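You operate a simulated robot arm through the tools that you are given. There is no shell and no other tool.

You run a simulated two-armed robot. Do the job below in one go: nothing can be reset, and whatever is moved stays where it is left.

Task
Switch off, move the white pan to the trivet and wipe up the spilt milk.
Fine: in that order; the other pans stay; use the green cloth and put it back. What is to be rubbed or washed off counts as gone when no trace of it is left.

The check looks at the end state, three seconds after you hand in, the way a careful person would. Anything else that was tipped, shoved, dropped, spilled or broken makes it a failure. Flat cloth is picked up by pressing the open fingertips on it (5 to 10 N) and closing them slowly along it; thin cloth reads only 2 to 8 mm in the jaws.

Robot
Two 7-joint arms with fingered hands on one trunk that stands fixed in place. Base frame: the origin is at the foot of the trunk, x ahead of it, y to its left, z up; the work surface is at about z = 0.858. Lengths are in m, angles in rad, forces in N, time in s.
The left shoulder is at [0.05, 0.214, 0.869], the right one opposite. With the tool pointing down near the work surface each hand reaches from about 0.36 to 0.88 m from the base axis, measured 20 degrees to its own side. Payload 3 kg a hand.
The TCP of each hand is the grasp point between the finger pads, 0.026 m short of the fingertips. In the tool frame z runs along the fingers and y along their closing line. Largest opening 0.132 m; the body of the gripper starts 0.073 m behind the TCP. The gripper is a hand of 3 fingers: y runs from the thumb to the fingers, the wrist lies at [0, 0, -0.229] in the tool frame, and closing takes about 1.5 s.
Orientation is that of the tool frame in the base frame, as a unit quaternion [x, y, z, w]. With the fingers straight down and closing along the base's y, the tool's x points along the base's -x, its y along +y and its z along -z.

Tools
- The arms move only by the tool move_arm. It takes "left_commands", "right_commands" or both (then of equal length, played together; a hand with none holds still); each is a list of rows, each an object of numbers (a shift or turn left out is 0, a gripper value left out holds the last): "dx", "dy", "dz": the shift along the tool's x, y, z in m; "wx", "wy", "wz": the turn, a rotation vector about the tool's x, y, z in rad. In form: [{"dx": .., "dy": .., "dz": .., "wx": .., "wy": .., "wz": ..}, ...]. A call has 1 to 20 rows; each row is the pose to reach, as a shift and turn from the pose commanded when the call began, along the tool's axes at that moment. "left_hand" and "right_hand" are, for a hand that has rows, the closure, from 0 (fully open) to 1 (shut), set as the call begins (left out, the last holds). A row lasts 0.2 s, in which the tool goes at most 0.05 m and 0.15 rad; a call with a longer step from one row to the next is refused whole, and so is a gripper value outside its range. Where a pose cannot be reached the arm comes as near as it can. A force on the tool above 40 N (or 10 N above the force at the start of the call, whichever is more), or a blocked arm, ends the call early, and 0.2 s more pass. The fingers move at their own pace (about 0.072 m/s each) and stop on an object; they squeeze with about 31 N. The grip force told is the motor's: it shows also when the fingers shut on nothing. Time passes only in rows, and 0.2 s behind the last, so rows that repeat a pose let the fingers close. It gives the time, the measured TCP pose, the force on the tool (base axes), the opening and the grip force at its end, in the units of the frame above (readings bear some noise), with the torque about the TCP (base axes, N m) and any sound that the robot's microphone picked up.
- Cameras (640 x 400 px; columns grow to the right, rows downward): "scene" is now at [0.0256, 0.0274, 1.4918]; the picture's right is [0.32, -0.95, 0.00], its down [-0.70, -0.23, -0.67] and it looks along [0.64, 0.21, -0.74] (base axes); focal length 214 px, centre (320, 200). "left" rides on the left gripper at [-0.061, 0.003, -0.092] in its tool frame; the picture's right is [-0.05, -1.00, 0.00], its down [0.83, -0.04, -0.56] and it looks along [0.55, -0.03, 0.83] (tool axes); focal length 230 px, centre (320, 200). "right" rides on the right gripper at [0.062, 0.003, -0.092] in its tool frame; the picture's right is [-0.05, 1.00, 0.00], its down [-0.83, -0.04, -0.56] and it looks along [-0.55, -0.03, 0.83] (tool axes); focal length 230 px, centre (320, 200). There is no depth. A picture from a camera that has moved, and an enlarged one, comes with that camera's place and axes in the base frame and with its lens.
- capture(camera): a new picture of that camera. No time passes.
- grasp_type(shape, hand): the hand has 3 fingers and takes this shape, open, in about a second: jaw (thumb against the fingers, like two jaws); tri (thumb and two fingers); tip (a fingertip pinch); poke (one finger out to press); point (the index stretched); flat (the hand flat); cup (the hand cupped); fist (a fist). The gripper value then closes the fingers along that shape, each until it touches; the sizes above hold for jaw. It gives what a move gives, with no picture.
- head_to(pan, tilt): turns the head with the scene camera to pan (to the left, within 1.501 rad either way) and tilt (down, from -0.506 to 1.204), counted from straight ahead of the robot. It gives what a move gives.
- close_up(camera, box): a new picture of the part [left, top, right, bottom] of that camera's present view, enlarged. No time passes.
- job_done(): hands the job in; it is judged then, once.

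Places have to be worked out from the pictures, the camera data and where the tool is seen. Open the grippers and draw the arms clear of the work before you hand the job in, unless the task says otherwise.

The tools are called after "Request:" as name(argument=value, ...) on one line, values as JSON. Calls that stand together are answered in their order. move_arm: Moves the arms, as the interface text tells. Its arguments: {"type":"object","properties":{"left_commands":{"type":"array"},"left_hand":{"type":"number"},"right_commands":{"type":"array"},"right_hand":{"type":"number"}},"required":[]} The other tools are called the same way: grasp_type (shape, hand) gives the hand a shape; head_to (pan, tilt) turns the head that bears the scene camera; capture (camera) takes a picture; close_up (camera, box) takes an enlarged picture of a part of a camera's view; job_done () hands the job in.

At the start:

```text
time_s: 0.0
left_eef_pos: [0.4293, 0.0713, 1.2161]
left_tcp_rot: [0.103, 0.995, 0.0, -0.001]
left_wrist_force: [-0.3, 1.0, 0.2]
left_torque: [-0.02, 0.01, 0.02]
left_gripper_width: 0.1323
left_grasp_force: 0.0
left_shape: jaw
right_eef_pos: [0.5377, -0.3295, 1.15]
right_tcp_rot: [0.104, 0.995, -0.001, 0.0]
right_wrist_force: [0.5, 0.0, 0.7]
right_torque: [0.03, -0.04, 0.05]
right_gripper_width: 0.1318
right_grasp_force: 0.1
right_shape: jaw
head pan, tilt: [0.321, 0.833]
```

scene: 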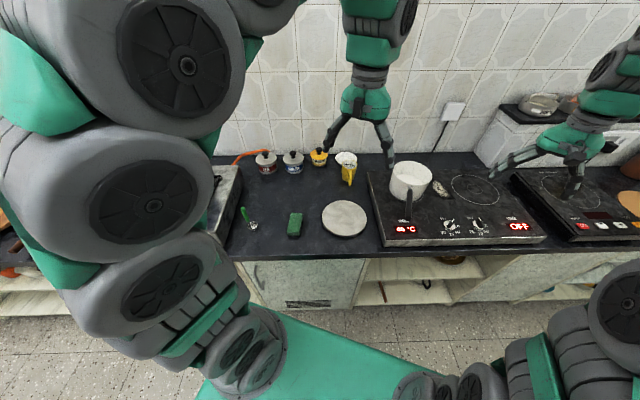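
right: 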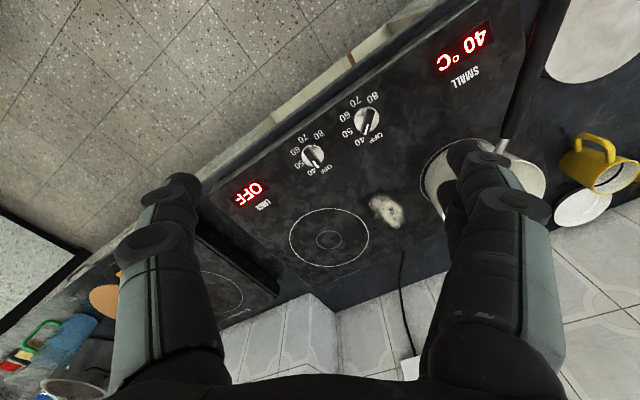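
left: 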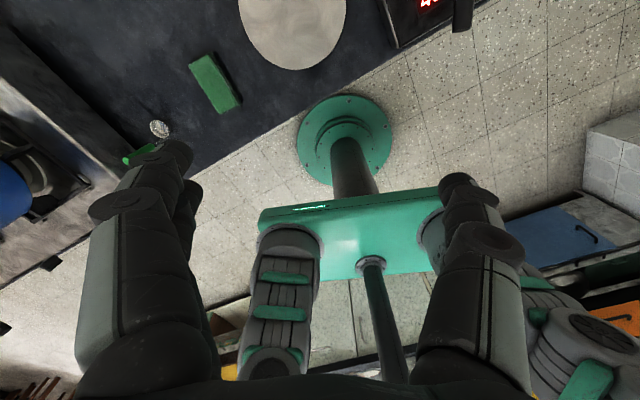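

I start by looking closer at the stove, the knobs, the spill and the cloth before moving anything.

Request:
close_up(camera="scene", box=[360, 140, 560, 265])

Request:
close_up(camera="scene", box=[200, 130, 400, 255])

Request:
close_up(camera="right", box=[220, 0, 560, 290])

Request:
close_up(camera="left", box=[100, 0, 420, 200])

```text
3.20 times, centred on (460, 202) of scene
camera zoom: at [0.0256, 0.0274, 1.4918], right [0.32, -0.95, 0.0], down [-0.7, -0.23, -0.67], along [0.64, 0.21, -0.74], focal length 686 px, centre (-128, 192)
```

zoom: 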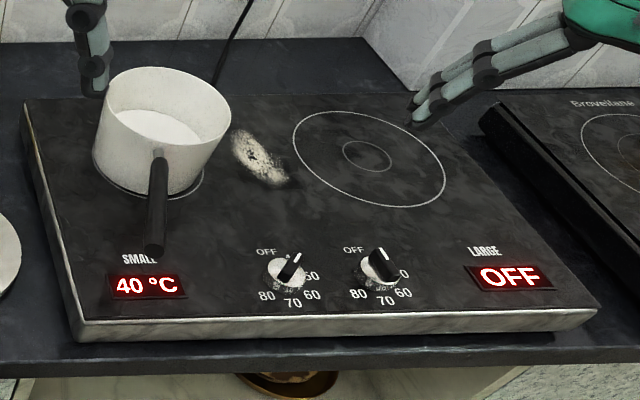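

```text
3.20 times, centred on (300, 192) of scene
camera zoom: at [0.0256, 0.0274, 1.4918], right [0.32, -0.95, 0.0], down [-0.7, -0.23, -0.67], along [0.64, 0.21, -0.74], focal length 686 px, centre (384, 224)
```

zoom: 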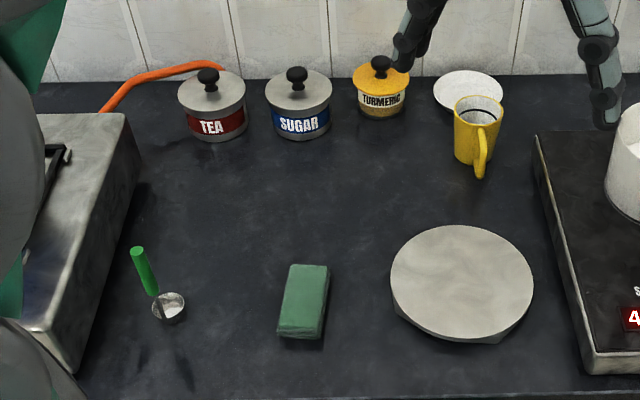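

```text
1.38 times, centred on (390, 145) of right
camera zoom: at [0.4776, -0.3131, 1.2404], right [0.26, 0.97, 0.0], down [0.8, -0.21, 0.56], along [0.54, -0.14, -0.83], focal length 317 px, centre (223, 276)
```

zoom: 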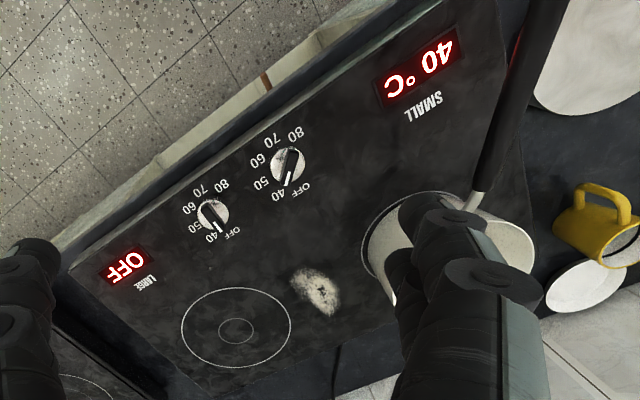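

```text
2.00 times, centred on (260, 100) of left
camera zoom: at [0.4909, 0.0608, 1.3094], right [-0.16, -0.99, 0.0], down [-0.82, 0.13, 0.56], along [-0.55, 0.09, -0.83], focal length 460 px, centre (440, 400)
```

zoom: 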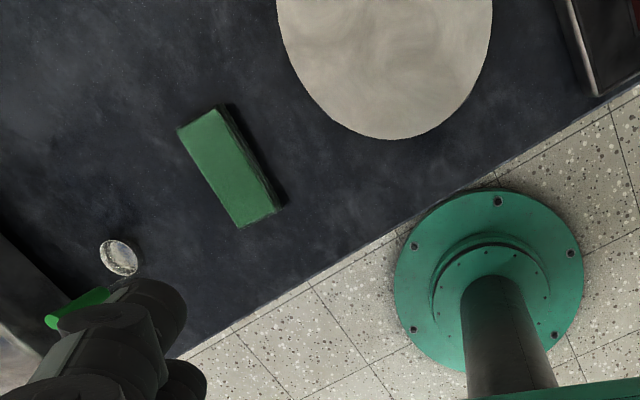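

The left knob (SMALL, 40 °C) feeds the hob under the white pan; the right one reads OFF. I zoom in on the knobs, pan, and cloth for details.

Request:
close_up(camera="right", box=[290, 80, 400, 190])

Request:
close_up(camera="scene", box=[380, 150, 460, 200])

Request:
close_up(camera="scene", box=[430, 205, 510, 255])

Request:
close_up(camera="scene", box=[500, 80, 640, 260])

Request:
close_up(camera="scene", box=[270, 200, 330, 245])

```text
3.64 times, centred on (345, 135) of right
camera zoom: at [0.4776, -0.3131, 1.2404], right [0.26, 0.97, 0.0], down [0.8, -0.21, 0.56], along [0.54, -0.14, -0.83], focal length 837 px, centre (229, 436)
```

zoom: 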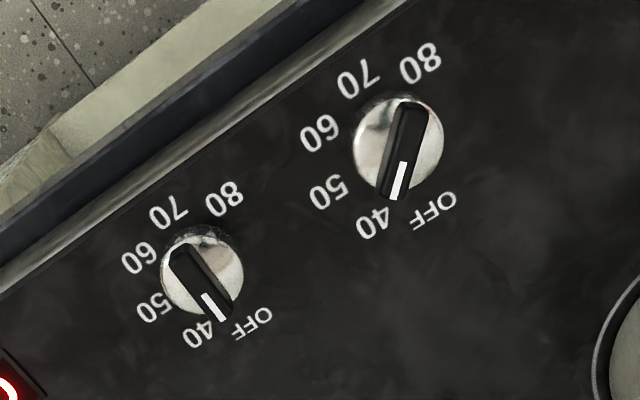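

```text
8.00 times, centred on (420, 175) of scene
camera zoom: at [0.0256, 0.0274, 1.4918], right [0.32, -0.95, 0.0], down [-0.7, -0.23, -0.67], along [0.64, 0.21, -0.74], focal length 1716 px, centre (-480, 400)
```

zoom: 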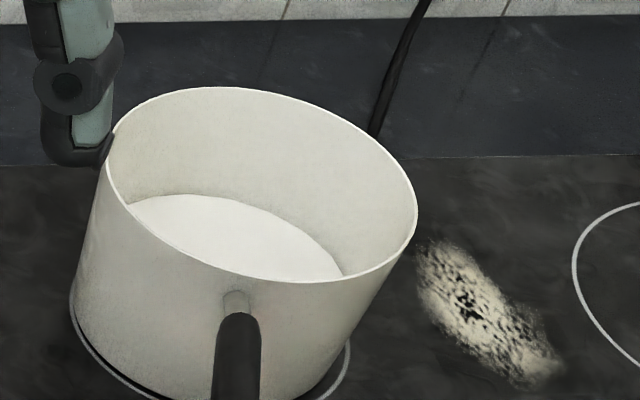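

```text
8.00 times, centred on (470, 230) of scene
camera zoom: at [0.0256, 0.0274, 1.4918], right [0.32, -0.95, 0.0], down [-0.7, -0.23, -0.67], along [0.64, 0.21, -0.74], focal length 1716 px, centre (-880, -40)
```

zoom: 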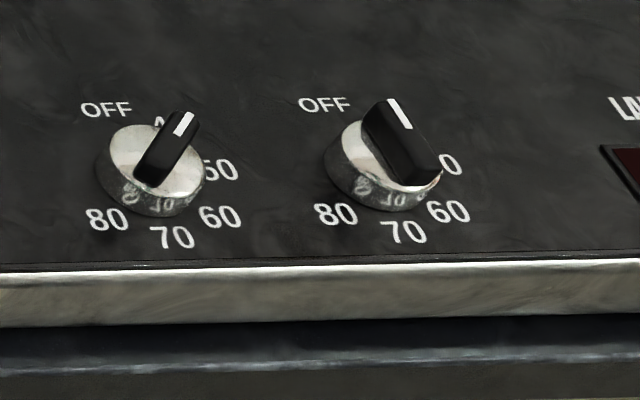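

```text
2.22 times, centred on (570, 170) of scene
camera zoom: at [0.0256, 0.0274, 1.4918], right [0.32, -0.95, 0.0], down [-0.7, -0.23, -0.67], along [0.64, 0.21, -0.74], focal length 477 px, centre (-236, 267)
```

zoom: 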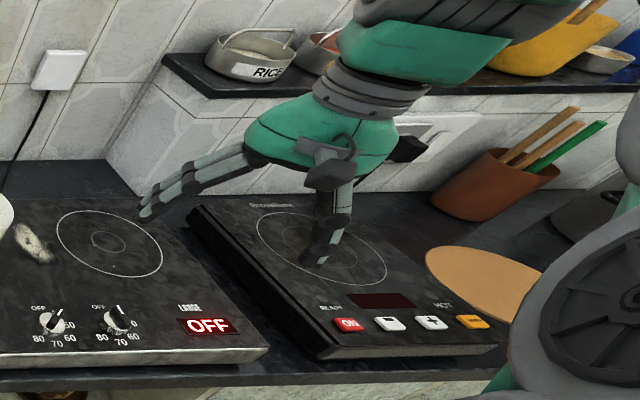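

```text
8.89 times, centred on (300, 222) of scene
camera zoom: at [0.0256, 0.0274, 1.4918], right [0.32, -0.95, 0.0], down [-0.7, -0.23, -0.67], along [0.64, 0.21, -0.74], focal length 1906 px, centre (498, 0)
```

zoom: 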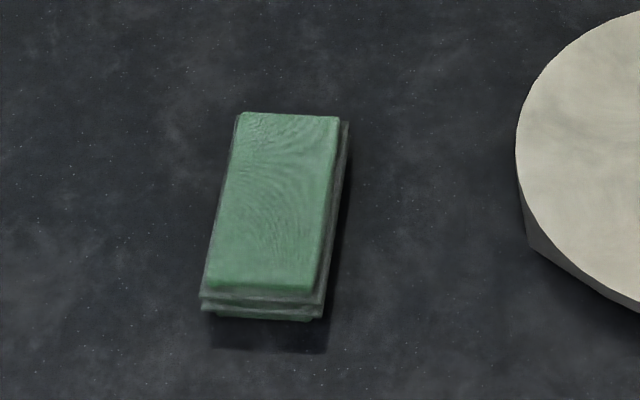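

The SMALL knob's bar points about 22° right of straight ahead, centred near (0.585, -0.267), top about z 0.888; OFF is about 45° counter-clockwise from there. I move the right hand above it and line the closing direction across the bar.

Request:
move_arm(right_commands=[{"dx": -0.007, "dy": 0.014, "dz": 0.03, "wz": 0.06}, {"dx": -0.014, "dy": 0.028, "dz": 0.06, "wz": 0.12}, {"dx": -0.021, "dy": 0.043, "dz": 0.09, "wz": 0.17}, {"dx": -0.028, "dy": 0.057, "dz": 0.12, "wz": 0.17}, {"dx": -0.033, "dy": 0.0709, "dz": 0.15, "wz": 0.17}])

Request:
capture(camera="right")

Request:
capture(camera="scene")

```text
time_s: 1.2
left_eef_pos: [0.4301, 0.0717, 1.2157]
left_tcp_rot: [0.104, 0.995, 0.0, 0.0]
left_wrist_force: [0.2, 0.1, 0.6]
left_torque: [0.01, -0.01, -0.01]
left_gripper_width: 0.1319
left_grasp_force: 0.0
left_shape: jaw
right_eef_pos: [0.5855, -0.265, 0.996]
right_tcp_rot: [0.188, 0.982, 0.0, 0.001]
right_wrist_force: [-0.4, 0.0, 0.1]
right_torque: [-0.01, 0.0, 0.0]
right_gripper_width: 0.1321
right_grasp_force: 0.0
right_shape: jaw
head pan, tilt: [0.321, 0.833]
```

```text
taken
camera right: at [0.5285, -0.2398, 1.0873], right [0.42, 0.91, 0.0], down [0.75, -0.35, 0.56], along [0.51, -0.23, -0.83], focal length 230 px, centre (320, 200)
```

right: 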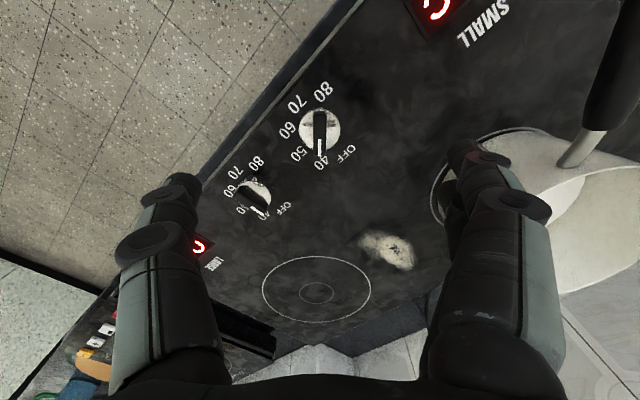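

```text
taken
```

scene: 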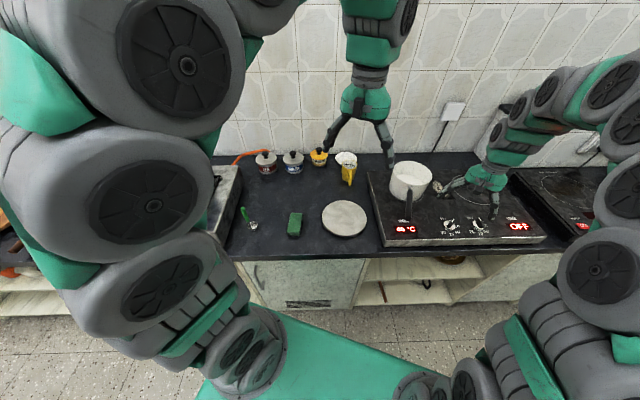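

The bar lies straight along the tool's x and right under the TCP. I half close the fingers and come down to just above the knob for a check.

Request:
move_arm(right_commands=[{"dz": 0.02}, {"dz": 0.04}, {"dz": 0.055}, {"dz": 0.06}, {"dz": 0.06}], right_hand=0.6)

Request:
capture(camera="right")

Request:
close_up(camera="scene", box=[400, 160, 540, 250])

```text
time_s: 2.4
left_eef_pos: [0.43, 0.0712, 1.2158]
left_tcp_rot: [0.104, 0.995, 0.0, 0.001]
left_wrist_force: [-0.1, -0.5, 0.6]
left_torque: [0.01, -0.01, 0.01]
left_gripper_width: 0.1317
left_grasp_force: 0.0
left_shape: jaw
right_eef_pos: [0.585, -0.2675, 0.9372]
right_tcp_rot: [0.188, 0.982, 0.0, 0.0]
right_wrist_force: [0.4, 0.0, -0.8]
right_torque: [-0.01, 0.0, 0.0]
right_gripper_width: 0.0534
right_grasp_force: 0.0
right_shape: jaw
head pan, tilt: [0.321, 0.833]
```

```text
taken
camera right: at [0.5288, -0.2412, 1.0286], right [0.42, 0.91, 0.0], down [0.76, -0.35, 0.56], along [0.5, -0.23, -0.83], focal length 230 px, centre (320, 200)
```

right: 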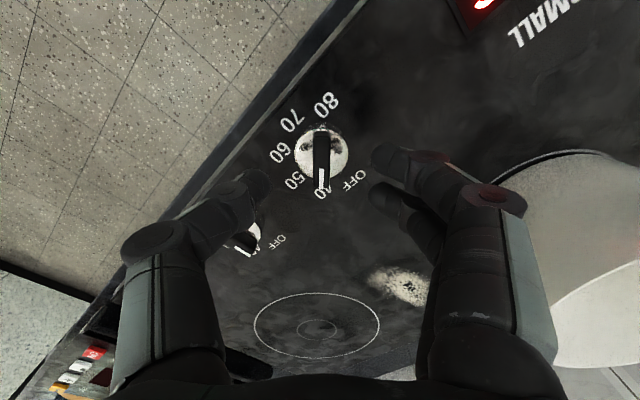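

```text
4.44 times, centred on (470, 205) of scene
camera zoom: at [0.0256, 0.0274, 1.4918], right [0.32, -0.95, 0.0], down [-0.7, -0.23, -0.67], along [0.64, 0.21, -0.74], focal length 953 px, centre (-347, 178)
```

zoom: 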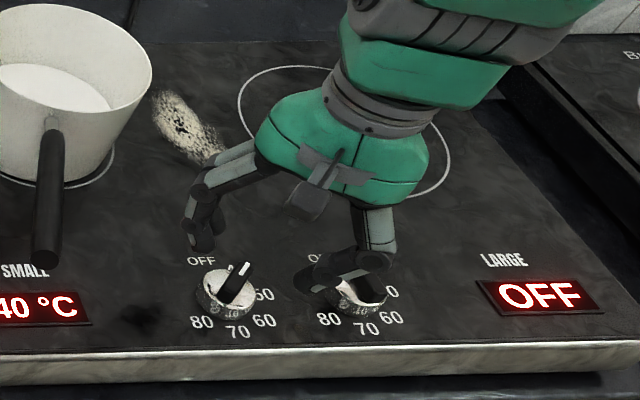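

TCP sits over the bar centre within about 2 mm. I lower so the fingertips flank the bar and close slowly.

Request:
move_arm(right_commands=[{"dz": 0.012}, {"dz": 0.022}, {"dz": 0.03}, {"dz": 0.03}])

Request:
capture(camera="right")

```text
time_s: 3.4
left_eef_pos: [0.4302, 0.0707, 1.2164]
left_tcp_rot: [0.104, 0.995, 0.0, 0.0]
left_wrist_force: [0.7, 0.1, 0.1]
left_torque: [-0.01, 0.0, -0.02]
left_gripper_width: 0.1319
left_grasp_force: 0.1
left_shape: jaw
right_eef_pos: [0.5838, -0.2663, 0.9072]
right_tcp_rot: [0.187, 0.982, 0.0, 0.0]
right_wrist_force: [-1.4, -1.0, 0.0]
right_torque: [-0.02, 0.02, -0.04]
right_gripper_width: 0.0534
right_grasp_force: 0.0
right_shape: jaw
head pan, tilt: [0.321, 0.833]
```

```text
taken
camera right: at [0.5279, -0.2412, 0.9986], right [0.42, 0.91, 0.0], down [0.76, -0.35, 0.55], along [0.5, -0.23, -0.83], focal length 230 px, centre (320, 200)
```

right: 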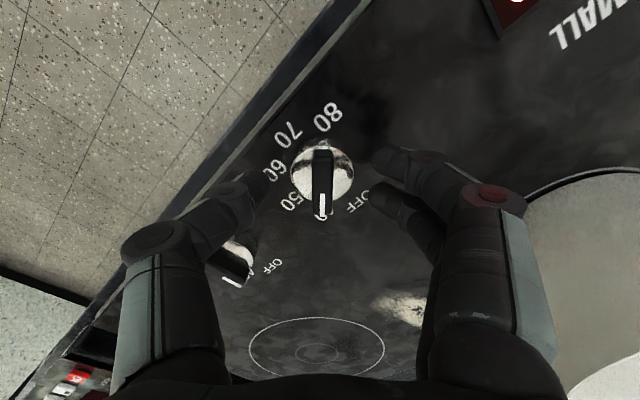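

The fingertips flank the bar at its mid-length. I close on it.

Request:
move_arm(right_commands=[{"dz": 0.031}, {"dz": 0.031}, {"dz": 0.031}, {"dz": 0.031}, {"dz": 0.031}, {"dz": 0.031}], right_hand=1.0)

Request:
capture(camera="right")

```text
time_s: 3.8
left_eef_pos: [0.4303, 0.0711, 1.2177]
left_tcp_rot: [0.104, 0.995, 0.0, 0.001]
left_wrist_force: [-0.9, 0.3, 0.1]
left_torque: [0.0, 0.0, -0.02]
left_gripper_width: 0.1319
left_grasp_force: 0.1
left_shape: jaw
right_eef_pos: [0.5847, -0.2681, 0.8833]
right_tcp_rot: [0.188, 0.982, 0.0, 0.002]
right_wrist_force: [-7.0, 1.2, 15.9]
right_torque: [-0.06, 0.18, 0.02]
right_gripper_width: 0.0352
right_grasp_force: 26.7
right_shape: jaw
head pan, tilt: [0.321, 0.833]
stopped in row 2 (right hand): the force on the tool passed its limit at 52 N (the readings are from after the stop); the commanded pose is now the measured one
```

```text
taken
camera right: at [0.5288, -0.2421, 0.9751], right [0.42, 0.91, 0.0], down [0.75, -0.35, 0.56], along [0.51, -0.23, -0.83], focal length 230 px, centre (320, 200)
```

right: 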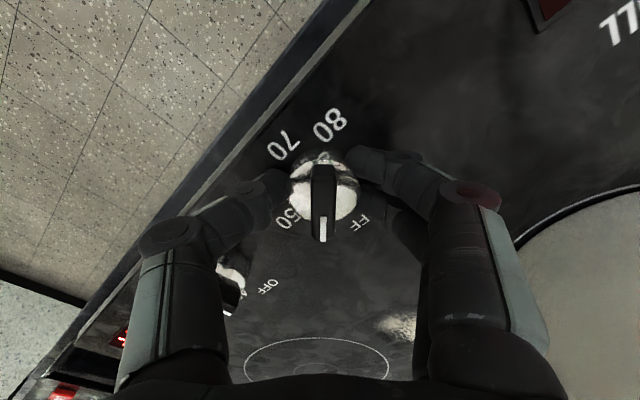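

My mistake: the rows count from the pose at call start, so the hand went down another step and touched the cooktop, now holding the cap's sides. I open again and back up to bar height.

Request:
move_arm(right_commands=[{"dz": 0.0}, {"dz": 0.0}, {"dz": -0.01}, {"dz": -0.02}, {"dz": -0.021}], right_hand=0.6)

Request:
capture(camera="right")

Request:
close_up(camera="scene", box=[380, 160, 540, 260])

```text
time_s: 5.0
left_eef_pos: [0.4297, 0.0721, 1.215]
left_tcp_rot: [0.103, 0.995, 0.0, 0.001]
left_wrist_force: [-0.6, 0.0, 0.3]
left_torque: [-0.02, 0.0, 0.01]
left_gripper_width: 0.132
left_grasp_force: 0.1
left_shape: jaw
right_eef_pos: [0.5859, -0.2697, 0.9053]
right_tcp_rot: [0.189, 0.982, 0.0, 0.002]
right_wrist_force: [-0.5, -0.8, 0.0]
right_torque: [-0.02, 0.02, 0.0]
right_gripper_width: 0.0524
right_grasp_force: 0.1
right_shape: jaw
head pan, tilt: [0.321, 0.833]
```

```text
taken
camera right: at [0.5287, -0.2426, 0.9964], right [0.42, 0.91, 0.0], down [0.75, -0.35, 0.56], along [0.51, -0.23, -0.83], focal length 230 px, centre (320, 200)
```

right: 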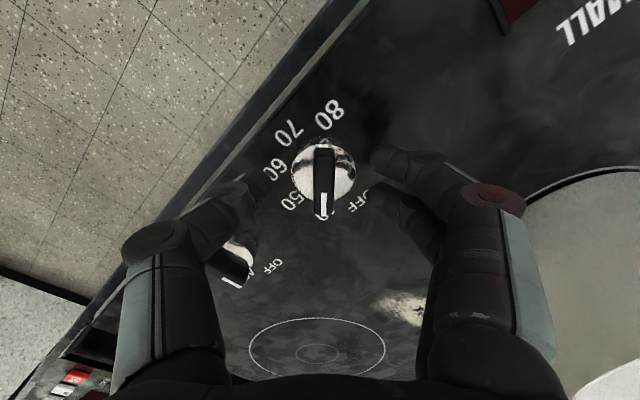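

```text
4.00 times, centred on (460, 210) of scene
camera zoom: at [0.0256, 0.0274, 1.4918], right [0.32, -0.95, 0.0], down [-0.7, -0.23, -0.67], along [0.64, 0.21, -0.74], focal length 858 px, centre (-240, 160)
```

zoom: 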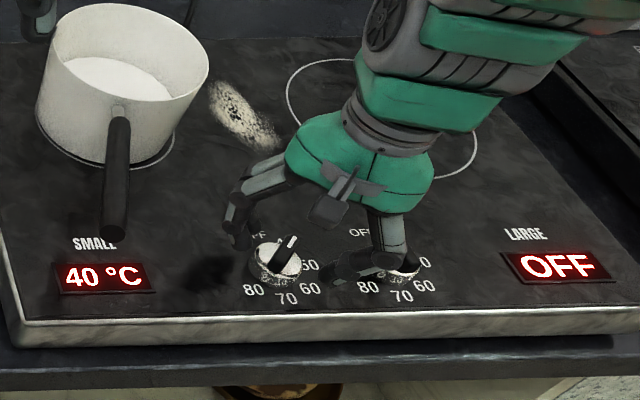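

Knob unchanged (still 40 °C). Now I close with the pose held.

Request:
move_arm(right_commands=[{}, {}, {}, {}, {}, {}], right_hand=1.0)

Request:
capture(camera="right")

```text
time_s: 6.4
left_eef_pos: [0.4301, 0.0721, 1.216]
left_tcp_rot: [0.104, 0.995, 0.0, 0.0]
left_wrist_force: [0.1, 0.4, -0.2]
left_torque: [-0.01, -0.01, 0.0]
left_gripper_width: 0.1319
left_grasp_force: 0.0
left_shape: jaw
right_eef_pos: [0.5853, -0.2682, 0.905]
right_tcp_rot: [0.188, 0.982, 0.0, 0.001]
right_wrist_force: [0.4, 1.7, -5.8]
right_torque: [0.01, -0.02, -0.01]
right_gripper_width: 0.0071
right_grasp_force: 31.4
right_shape: jaw
head pan, tilt: [0.321, 0.833]
```

```text
taken
camera right: at [0.5287, -0.2425, 0.9963], right [0.42, 0.91, 0.0], down [0.75, -0.35, 0.56], along [0.51, -0.23, -0.83], focal length 230 px, centre (320, 200)
```

right: 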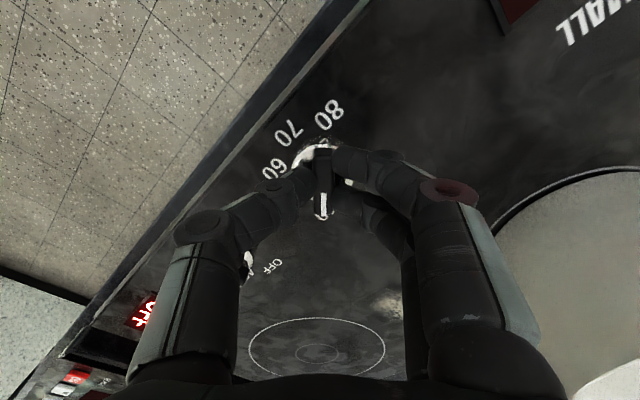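

The fingers grip the 7 mm bar. I now turn counter-clockwise (tool -z turn) in small steps to about 45°.

Request:
move_arm(right_commands=[{"wz": -0.1}, {"wz": -0.2}, {"wz": -0.3}, {"wz": -0.4}, {"wz": -0.5}, {"wz": -0.6}, {"wz": -0.6}])

Request:
capture(camera="right")

Request:
close_up(camera="scene", box=[380, 160, 540, 260])

```text
time_s: 8.0
left_eef_pos: [0.4295, 0.0714, 1.2164]
left_tcp_rot: [0.104, 0.995, -0.001, 0.0]
left_wrist_force: [0.1, 0.0, 0.7]
left_torque: [0.0, 0.01, -0.01]
left_gripper_width: 0.132
left_grasp_force: 0.1
left_shape: jaw
right_eef_pos: [0.5863, -0.2699, 0.904]
right_tcp_rot: [-0.111, 0.994, -0.001, 0.002]
right_wrist_force: [-5.1, -13.3, 4.6]
right_torque: [-0.27, 0.06, -0.03]
right_gripper_width: 0.0071
right_grasp_force: 31.3
right_shape: jaw
head pan, tilt: [0.321, 0.833]
```

```text
taken
camera right: at [0.5247, -0.2784, 0.9957], right [-0.17, 0.99, 0.0], down [0.82, 0.14, 0.56], along [0.55, 0.09, -0.83], focal length 230 px, centre (320, 200)
```

right: 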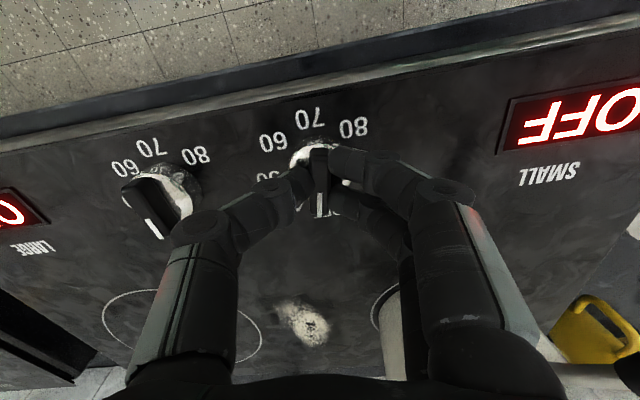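

```text
4.00 times, centred on (460, 210) of scene
camera zoom: at [0.0255, 0.0272, 1.4918], right [0.32, -0.95, 0.0], down [-0.7, -0.23, -0.67], along [0.64, 0.21, -0.74], focal length 858 px, centre (-240, 160)
```

zoom: 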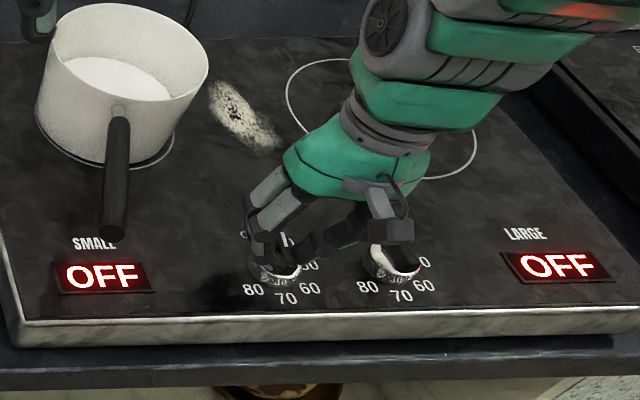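

SMALL now reads OFF, with the bar at the same angle as the other OFF knob. I open just a little, lift straight up, then check.

Request:
move_arm(right_commands=[{}, {}, {"dz": -0.01}, {"dz": -0.04}, {"dz": -0.08}, {"dz": -0.12}], right_hand=0.82)

Request:
capture(camera="right")

Request:
close_up(camera="scene", box=[380, 160, 540, 260])

```text
time_s: 9.4
left_eef_pos: [0.4294, 0.072, 1.2158]
left_tcp_rot: [0.104, 0.995, 0.0, 0.0]
left_wrist_force: [-0.2, 1.0, -0.1]
left_torque: [-0.01, 0.02, -0.01]
left_gripper_width: 0.1317
left_grasp_force: 0.1
left_shape: jaw
right_eef_pos: [0.586, -0.2701, 1.0232]
right_tcp_rot: [-0.111, 0.994, -0.001, 0.003]
right_wrist_force: [0.3, -0.5, 0.4]
right_torque: [-0.01, -0.01, -0.02]
right_gripper_width: 0.0235
right_grasp_force: 0.0
right_shape: jaw
head pan, tilt: [0.321, 0.833]
```

```text
taken
camera right: at [0.5234, -0.2791, 1.1152], right [-0.17, 0.99, 0.0], down [0.82, 0.14, 0.56], along [0.55, 0.09, -0.83], focal length 230 px, centre (320, 200)
```

right: 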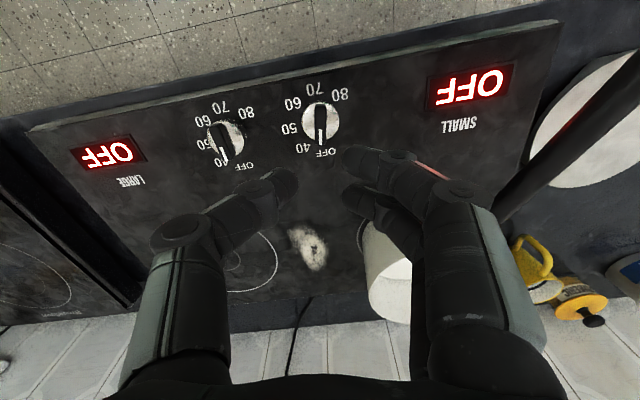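

```text
4.00 times, centred on (460, 210) of scene
camera zoom: at [0.0256, 0.0274, 1.4918], right [0.32, -0.95, 0.0], down [-0.7, -0.23, -0.67], along [0.64, 0.21, -0.74], focal length 858 px, centre (-240, 160)
```

zoom: 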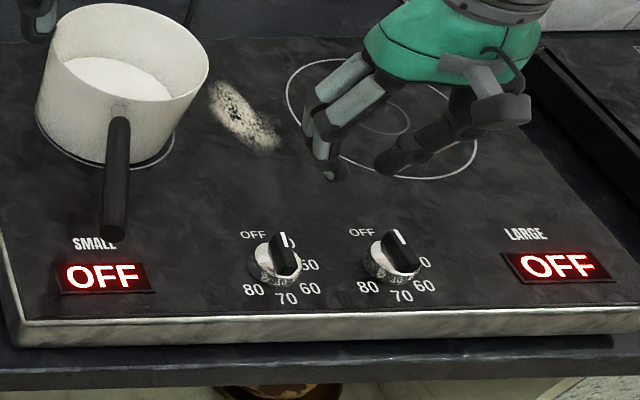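

Both displays read OFF. I zoom in to make sure the SMALL pointer really sits at OFF.

Request:
close_up(camera="right", box=[190, 70, 370, 180])

Request:
close_up(camera="scene", box=[430, 205, 510, 255])

Request:
close_up(camera="scene", box=[380, 155, 460, 225])

```text
3.56 times, centred on (280, 125) of right
camera zoom: at [0.5234, -0.2791, 1.1152], right [-0.17, 0.99, 0.0], down [0.82, 0.14, 0.56], along [0.55, 0.09, -0.83], focal length 818 px, centre (462, 467)
```

zoom: 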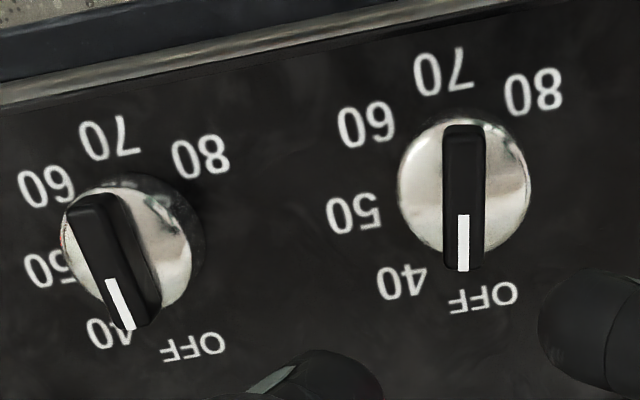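

```text
8.00 times, centred on (470, 230) of scene
camera zoom: at [0.0256, 0.0274, 1.4918], right [0.32, -0.95, 0.0], down [-0.7, -0.23, -0.67], along [0.64, 0.21, -0.74], focal length 1716 px, centre (-880, -40)
```

zoom: 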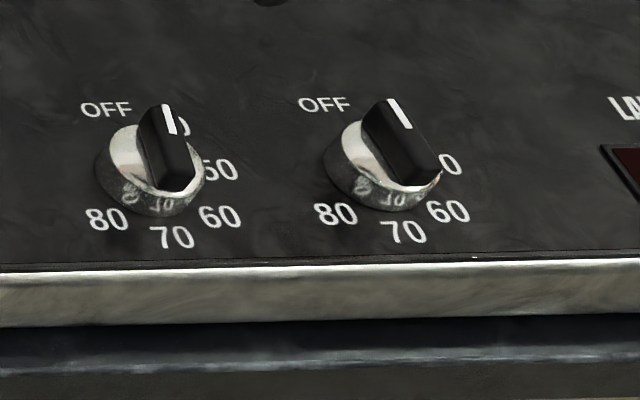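

```text
5.71 times, centred on (420, 190) of scene
camera zoom: at [0.0256, 0.0274, 1.4918], right [0.32, -0.95, 0.0], down [-0.7, -0.23, -0.67], along [0.64, 0.21, -0.74], focal length 1226 px, centre (-251, 257)
```

zoom: 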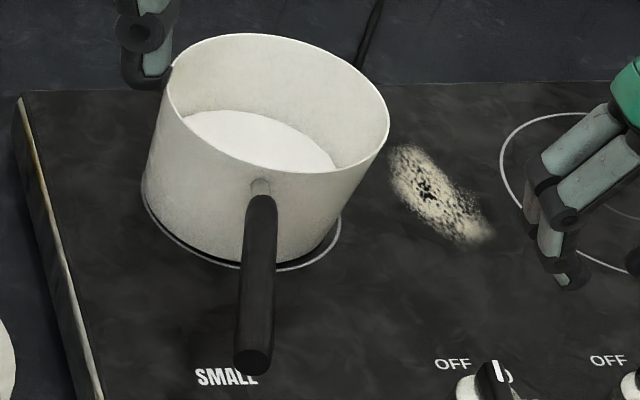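

SMALL's pointer stands about 10° short of the OFF mark (9.6° vs about 19-20°), though the display reads OFF. I go back down, regrip and turn roughly 10° more to sit it squarely on the mark.

Request:
move_arm(right_commands=[{"dz": 0.04}, {"dz": 0.08}, {"dz": 0.105}, {"dz": 0.118}, {"dz": 0.118}])

Request:
move_arm(right_commands=[{}, {}, {}, {}, {"wz": -0.07}, {"wz": -0.13}, {"wz": -0.19}, {"wz": -0.19}], right_hand=1.0)

Request:
capture(camera="right")

Request:
close_up(camera="scene", box=[380, 160, 540, 260])

```text
time_s: 10.6
left_eef_pos: [0.4301, 0.0711, 1.2161]
left_tcp_rot: [0.104, 0.995, 0.0, -0.001]
left_wrist_force: [-0.3, 0.0, 0.3]
left_torque: [0.0, 0.02, -0.01]
left_gripper_width: 0.132
left_grasp_force: 0.1
left_shape: jaw
right_eef_pos: [0.5884, -0.2672, 0.9045]
right_tcp_rot: [-0.111, 0.994, -0.001, 0.002]
right_wrist_force: [0.0, -0.3, 0.7]
right_torque: [0.0, 0.01, 0.01]
right_gripper_width: 0.0235
right_grasp_force: 0.1
right_shape: jaw
head pan, tilt: [0.321, 0.833]
```

```text
time_s: 12.4
left_eef_pos: [0.4295, 0.0719, 1.2165]
left_tcp_rot: [0.104, 0.995, -0.001, 0.0]
left_wrist_force: [-0.3, 0.3, 0.4]
left_torque: [-0.01, 0.01, 0.02]
left_gripper_width: 0.1318
left_grasp_force: 0.0
left_shape: jaw
right_eef_pos: [0.5867, -0.2671, 0.9054]
right_tcp_rot: [-0.205, 0.979, -0.001, 0.002]
right_wrist_force: [8.5, 5.0, -11.8]
right_torque: [0.08, -0.07, -0.06]
right_gripper_width: 0.0065
right_grasp_force: 30.7
right_shape: jaw
head pan, tilt: [0.321, 0.833]
```

```text
taken
camera right: at [0.5288, -0.289, 0.9968], right [-0.35, 0.94, 0.0], down [0.78, 0.29, 0.56], along [0.52, 0.2, -0.83], focal length 230 px, centre (320, 200)
```

right: 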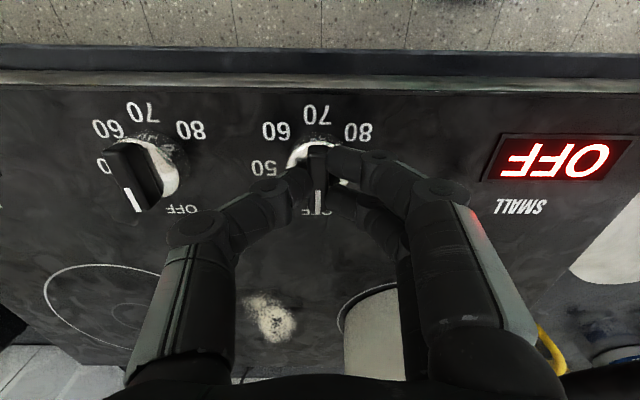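

```text
4.00 times, centred on (460, 210) of scene
camera zoom: at [0.0259, 0.0274, 1.4918], right [0.32, -0.95, 0.0], down [-0.7, -0.23, -0.67], along [0.64, 0.21, -0.74], focal length 858 px, centre (-240, 160)
```

zoom: 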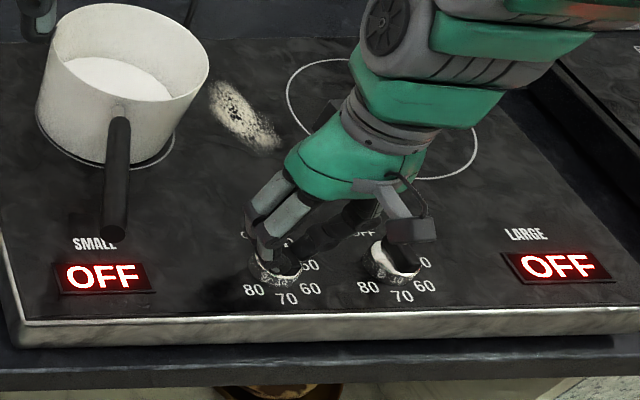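

SMALL reads OFF with the bar on the mark. I release, lift the right hand high and to the right, and bring the left hand toward the pan handle (estimated from about (0.655,-0.107,0.945) to (0.49,-0.10,0.97)) for a look.

Request:
move_arm(right_commands=[{}, {}, {"dz": -0.01}, {"dz": -0.04}, {"dz": -0.08}, {"dz": -0.12}], right_hand=0.82)

Request:
close_up(camera="right", box=[190, 70, 370, 180])

Request:
close_up(camera="scene", box=[380, 160, 540, 260])

```text
time_s: 13.8
left_eef_pos: [0.4304, 0.0719, 1.2157]
left_tcp_rot: [0.103, 0.995, 0.001, 0.001]
left_wrist_force: [-0.4, 0.3, 0.4]
left_torque: [0.01, -0.01, 0.0]
left_gripper_width: 0.132
left_grasp_force: 0.0
left_shape: jaw
right_eef_pos: [0.5866, -0.2644, 1.0295]
right_tcp_rot: [-0.205, 0.979, -0.001, 0.003]
right_wrist_force: [-0.2, 0.5, -0.4]
right_torque: [-0.01, -0.01, -0.01]
right_gripper_width: 0.0233
right_grasp_force: 0.0
right_shape: jaw
head pan, tilt: [0.321, 0.833]
```

```text
3.56 times, centred on (280, 125) of right
camera zoom: at [0.5281, -0.2867, 1.1201], right [-0.35, 0.94, 0.0], down [0.78, 0.29, 0.56], along [0.52, 0.2, -0.83], focal length 818 px, centre (462, 467)
```

zoom: 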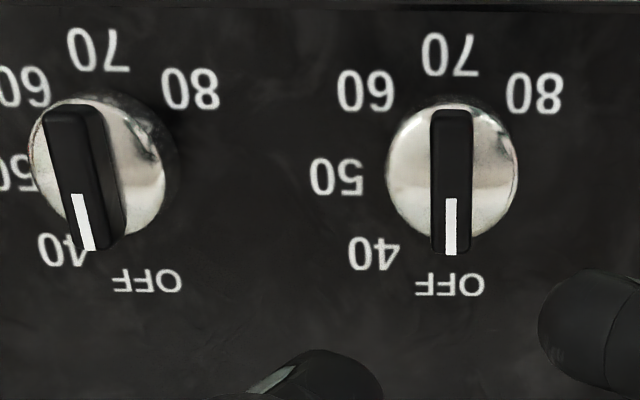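

```text
4.00 times, centred on (460, 210) of scene
camera zoom: at [0.0256, 0.0274, 1.4918], right [0.32, -0.95, 0.0], down [-0.7, -0.23, -0.67], along [0.64, 0.21, -0.74], focal length 858 px, centre (-240, 160)
```

zoom: 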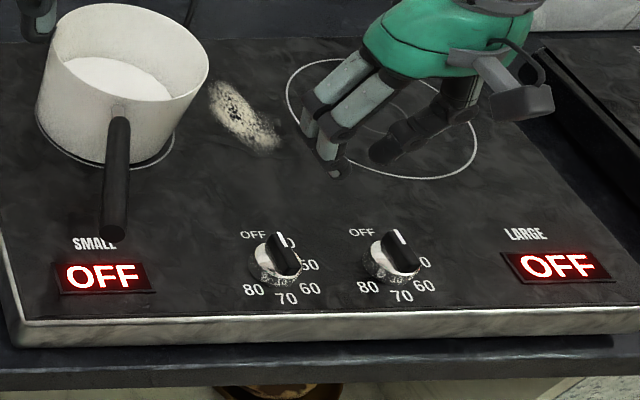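

The SMALL pointer now sits on OFF like its neighbour. I back the right hand off and turn its camera toward the pan to see the handle from the side.

Request:
move_arm(right_commands=[{"dx": 0.01, "dy": -0.01, "dz": -0.015, "wz": -0.12}, {"dx": 0.02, "dy": -0.02, "dz": -0.03, "wz": -0.24}, {"dx": 0.03, "dy": -0.03, "dz": -0.045, "wz": -0.36}, {"dx": 0.04, "dy": -0.04, "dz": -0.06, "wz": -0.48}, {"dx": 0.051, "dy": -0.05, "dz": -0.07, "wz": -0.6}], right_hand=0.0)

Request:
capture(camera="right")

```text
time_s: 15.0
left_eef_pos: [0.4302, 0.0713, 1.2159]
left_tcp_rot: [0.104, 0.995, 0.001, 0.0]
left_wrist_force: [0.8, -0.5, 0.0]
left_torque: [-0.02, -0.01, 0.03]
left_gripper_width: 0.1319
left_grasp_force: 0.0
left_shape: jaw
right_eef_pos: [0.5577, -0.333, 1.0953]
right_tcp_rot: [-0.485, 0.874, -0.001, 0.002]
right_wrist_force: [0.3, 0.2, 0.3]
right_torque: [-0.03, -0.01, 0.0]
right_gripper_width: 0.1322
right_grasp_force: 0.1
right_shape: jaw
head pan, tilt: [0.321, 0.833]
```

```text
taken
camera right: at [0.522, -0.3841, 1.187], right [-0.82, 0.57, 0.0], down [0.47, 0.68, 0.56], along [0.32, 0.46, -0.83], focal length 230 px, centre (320, 200)
```

right: 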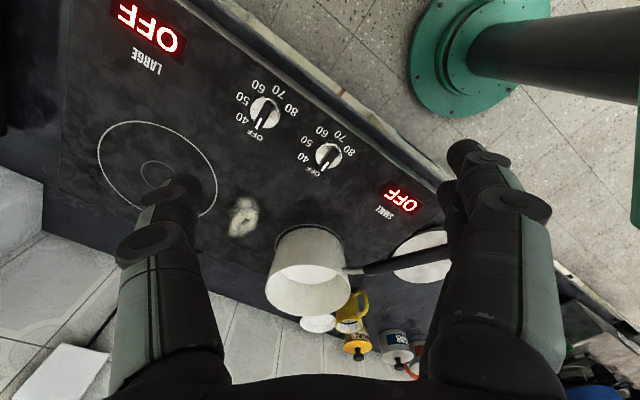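

I zoom in on the pan and handle from this side.

Request:
close_up(camera="right", box=[220, 180, 480, 340])

```text
2.46 times, centred on (350, 260) of right
camera zoom: at [0.522, -0.3841, 1.187], right [-0.82, 0.57, 0.0], down [0.47, 0.68, 0.56], along [0.32, 0.46, -0.83], focal length 566 px, centre (246, 52)
```

zoom: 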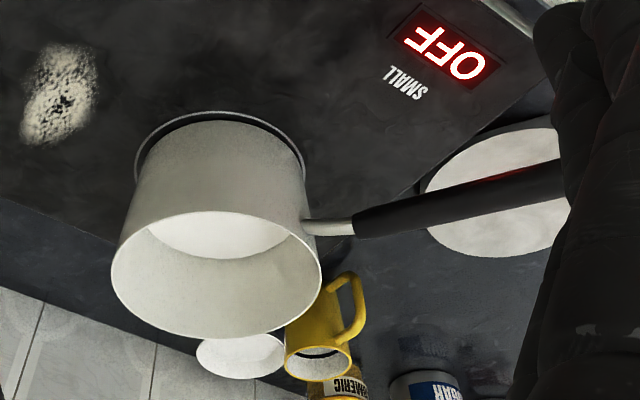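

Triangulated, the handle rises from about (0.665,-0.109,0.938) at the pan to (0.48,-0.10,0.98) at the tip. I bring the open left hand above its near-pan end, aligned with the handle.

Request:
move_arm(left_commands=[{"dx": -0.026, "dy": -0.017, "dz": 0.017, "wz": -0.04}, {"dx": -0.052, "dy": -0.034, "dz": 0.034, "wz": -0.08}, {"dx": -0.078, "dy": -0.051, "dz": 0.051, "wz": -0.12}, {"dx": -0.104, "dy": -0.068, "dz": 0.068, "wz": -0.157}, {"dx": -0.13, "dy": -0.085, "dz": 0.085, "wz": -0.157}, {"dx": -0.156, "dy": -0.102, "dz": 0.102, "wz": -0.157}, {"dx": -0.182, "dy": -0.119, "dz": 0.119, "wz": -0.157}, {"dx": -0.2075, "dy": -0.136, "dz": 0.136, "wz": -0.157}, {"dx": -0.2075, "dy": -0.136, "dz": 0.136, "wz": -0.157}])

Request:
capture(camera="left")

Request:
capture(camera="right")

Request:
capture(camera="scene")

```text
time_s: 17.0
left_eef_pos: [0.6074, -0.1042, 1.0824]
left_tcp_rot: [0.025, 1.0, 0.0, 0.0]
left_wrist_force: [-0.4, -0.5, 0.4]
left_torque: [0.02, 0.0, -0.01]
left_gripper_width: 0.1319
left_grasp_force: 0.0
left_shape: jaw
right_eef_pos: [0.5582, -0.333, 1.0951]
right_tcp_rot: [-0.486, 0.874, -0.002, 0.001]
right_wrist_force: [0.1, -0.3, 0.7]
right_torque: [0.01, 0.0, 0.01]
right_gripper_width: 0.1318
right_grasp_force: 0.1
right_shape: jaw
head pan, tilt: [0.321, 0.833]
```

```text
taken
camera left: at [0.6689, -0.1057, 1.1753], right [0.0, -1.0, 0.0], down [-0.83, 0.0, 0.55], along [-0.55, 0.0, -0.83], focal length 230 px, centre (320, 200)
```

left: 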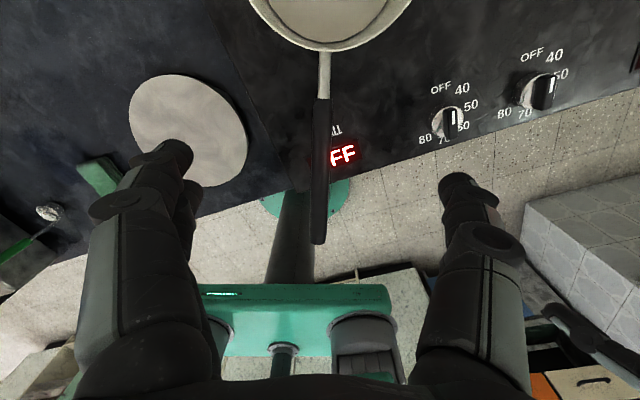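

```text
taken
camera right: at [0.5222, -0.384, 1.1866], right [-0.82, 0.57, 0.0], down [0.47, 0.68, 0.56], along [0.32, 0.45, -0.83], focal length 230 px, centre (320, 200)
```

right: 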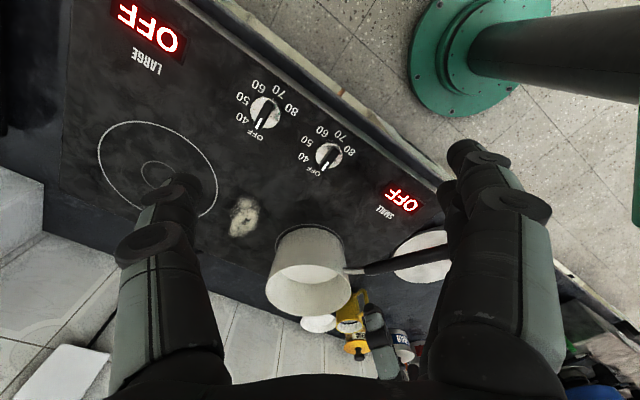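

```text
taken
```

scene: 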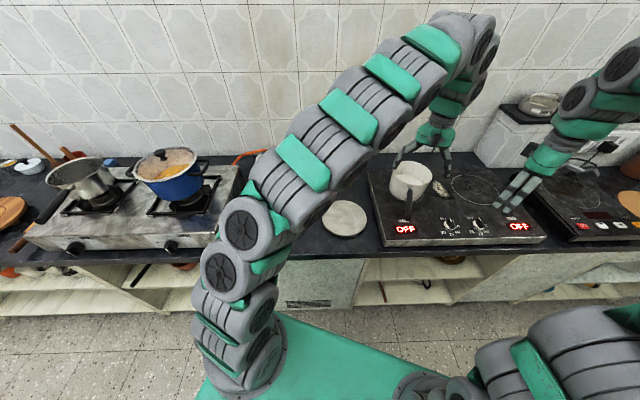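

The handle lies centred under the left hand (3 mm to the right), about 20 mm thick. I lower straight down so the TCP meets the handle axis.

Request:
move_arm(left_commands=[{"dy": -0.003, "dz": 0.04}, {"dy": -0.003, "dz": 0.08}, {"dy": -0.003, "dz": 0.11}, {"dy": -0.003, "dz": 0.128}, {"dy": -0.003, "dz": 0.128}])

Request:
capture(camera="left")

Request:
close_up(camera="right", box=[220, 180, 480, 340])

Request:
close_up(camera="scene", box=[360, 130, 500, 240])

```text
time_s: 18.2
left_eef_pos: [0.6072, -0.1054, 0.9525]
left_tcp_rot: [0.026, 1.0, -0.001, 0.0]
left_wrist_force: [0.7, -0.5, 0.1]
left_torque: [0.02, 0.01, 0.0]
left_gripper_width: 0.1319
left_grasp_force: 0.0
left_shape: jaw
right_eef_pos: [0.5596, -0.3349, 1.0949]
right_tcp_rot: [-0.485, 0.875, -0.001, 0.002]
right_wrist_force: [-0.1, -0.4, -1.1]
right_torque: [0.02, -0.01, 0.01]
right_gripper_width: 0.132
right_grasp_force: 0.1
right_shape: jaw
head pan, tilt: [0.321, 0.833]
```

```text
taken
camera left: at [0.6691, -0.1074, 1.0453], right [0.0, -1.0, 0.0], down [-0.83, 0.0, 0.55], along [-0.55, 0.0, -0.83], focal length 230 px, centre (320, 200)
```

left: 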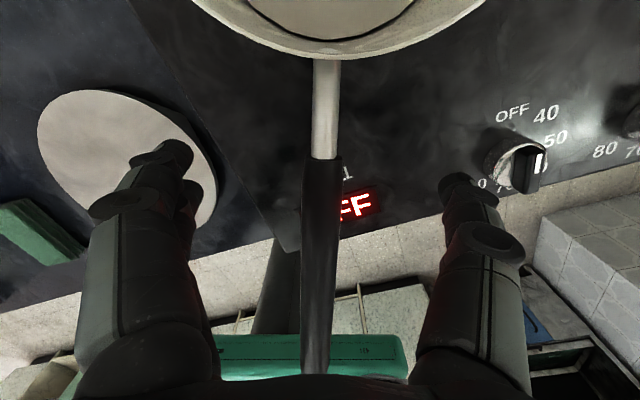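

```text
2.46 times, centred on (350, 260) of right
camera zoom: at [0.5222, -0.384, 1.1867], right [-0.82, 0.57, 0.0], down [0.47, 0.68, 0.56], along [0.32, 0.45, -0.83], focal length 566 px, centre (246, 52)
```

zoom: 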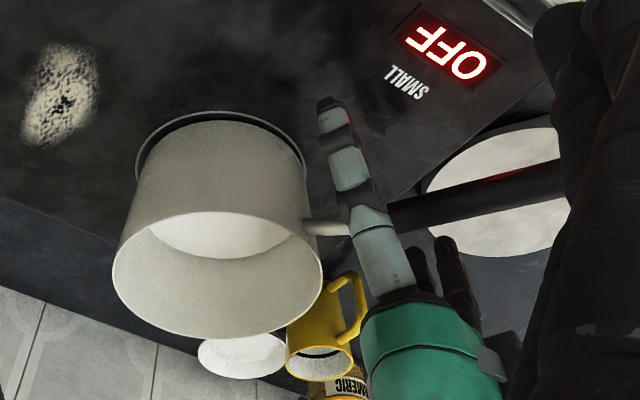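

```text
3.64 times, centred on (430, 185) of scene
camera zoom: at [0.0256, 0.0274, 1.4918], right [0.32, -0.95, 0.0], down [-0.7, -0.23, -0.67], along [0.64, 0.21, -0.74], focal length 780 px, centre (-80, 254)
```

zoom: 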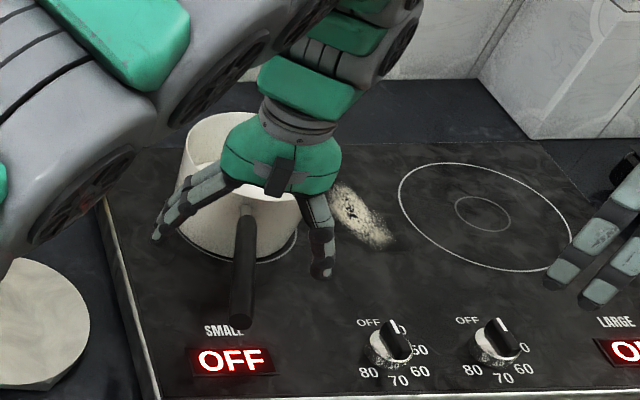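

The TCP projects onto the handle axis within about 3 mm in both views. I close the left hand on the handle with the pose held.

Request:
move_arm(left_commands=[{}, {}, {}, {}, {}, {}, {}, {}], left_hand=1.0)

Request:
capture(camera="left")

Request:
close_up(camera="right", box=[220, 180, 480, 340])

```text
time_s: 20.0
left_eef_pos: [0.6072, -0.106, 0.9522]
left_tcp_rot: [0.025, 1.0, 0.0, 0.0]
left_wrist_force: [0.6, 0.7, -1.0]
left_torque: [0.03, 0.05, 0.06]
left_gripper_width: 0.0002
left_grasp_force: 31.2
left_shape: jaw
right_eef_pos: [0.5582, -0.3341, 1.0951]
right_tcp_rot: [-0.486, 0.874, -0.001, 0.002]
right_wrist_force: [0.0, 0.0, -0.5]
right_torque: [0.02, 0.02, 0.0]
right_gripper_width: 0.1321
right_grasp_force: 0.1
right_shape: jaw
head pan, tilt: [0.321, 0.833]
```

```text
taken
camera left: at [0.6692, -0.1072, 1.0451], right [0.0, -1.0, 0.0], down [-0.83, 0.0, 0.56], along [-0.56, 0.0, -0.83], focal length 230 px, centre (320, 200)
```

left: 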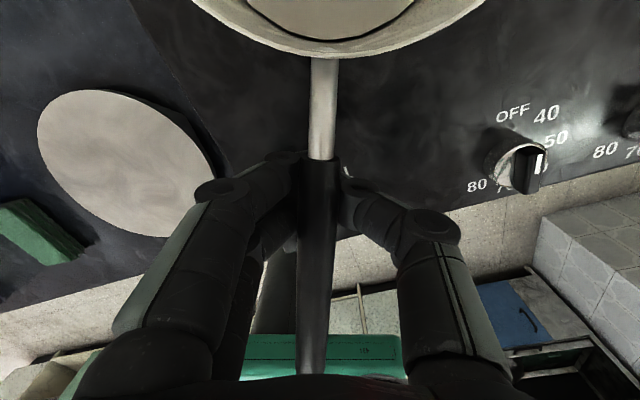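

```text
2.46 times, centred on (350, 260) of right
camera zoom: at [0.5223, -0.384, 1.1866], right [-0.82, 0.57, 0.0], down [0.47, 0.68, 0.56], along [0.32, 0.45, -0.83], focal length 566 px, centre (246, 52)
```

zoom: 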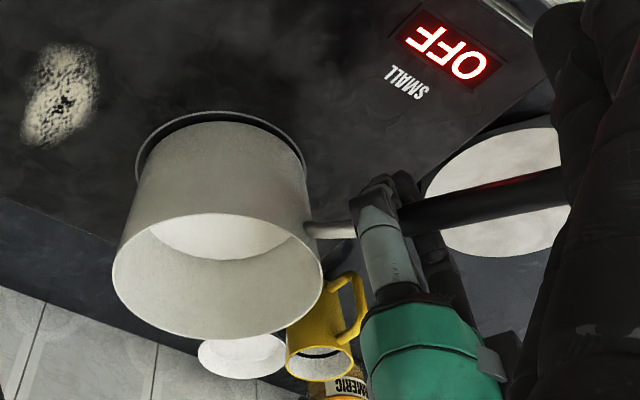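

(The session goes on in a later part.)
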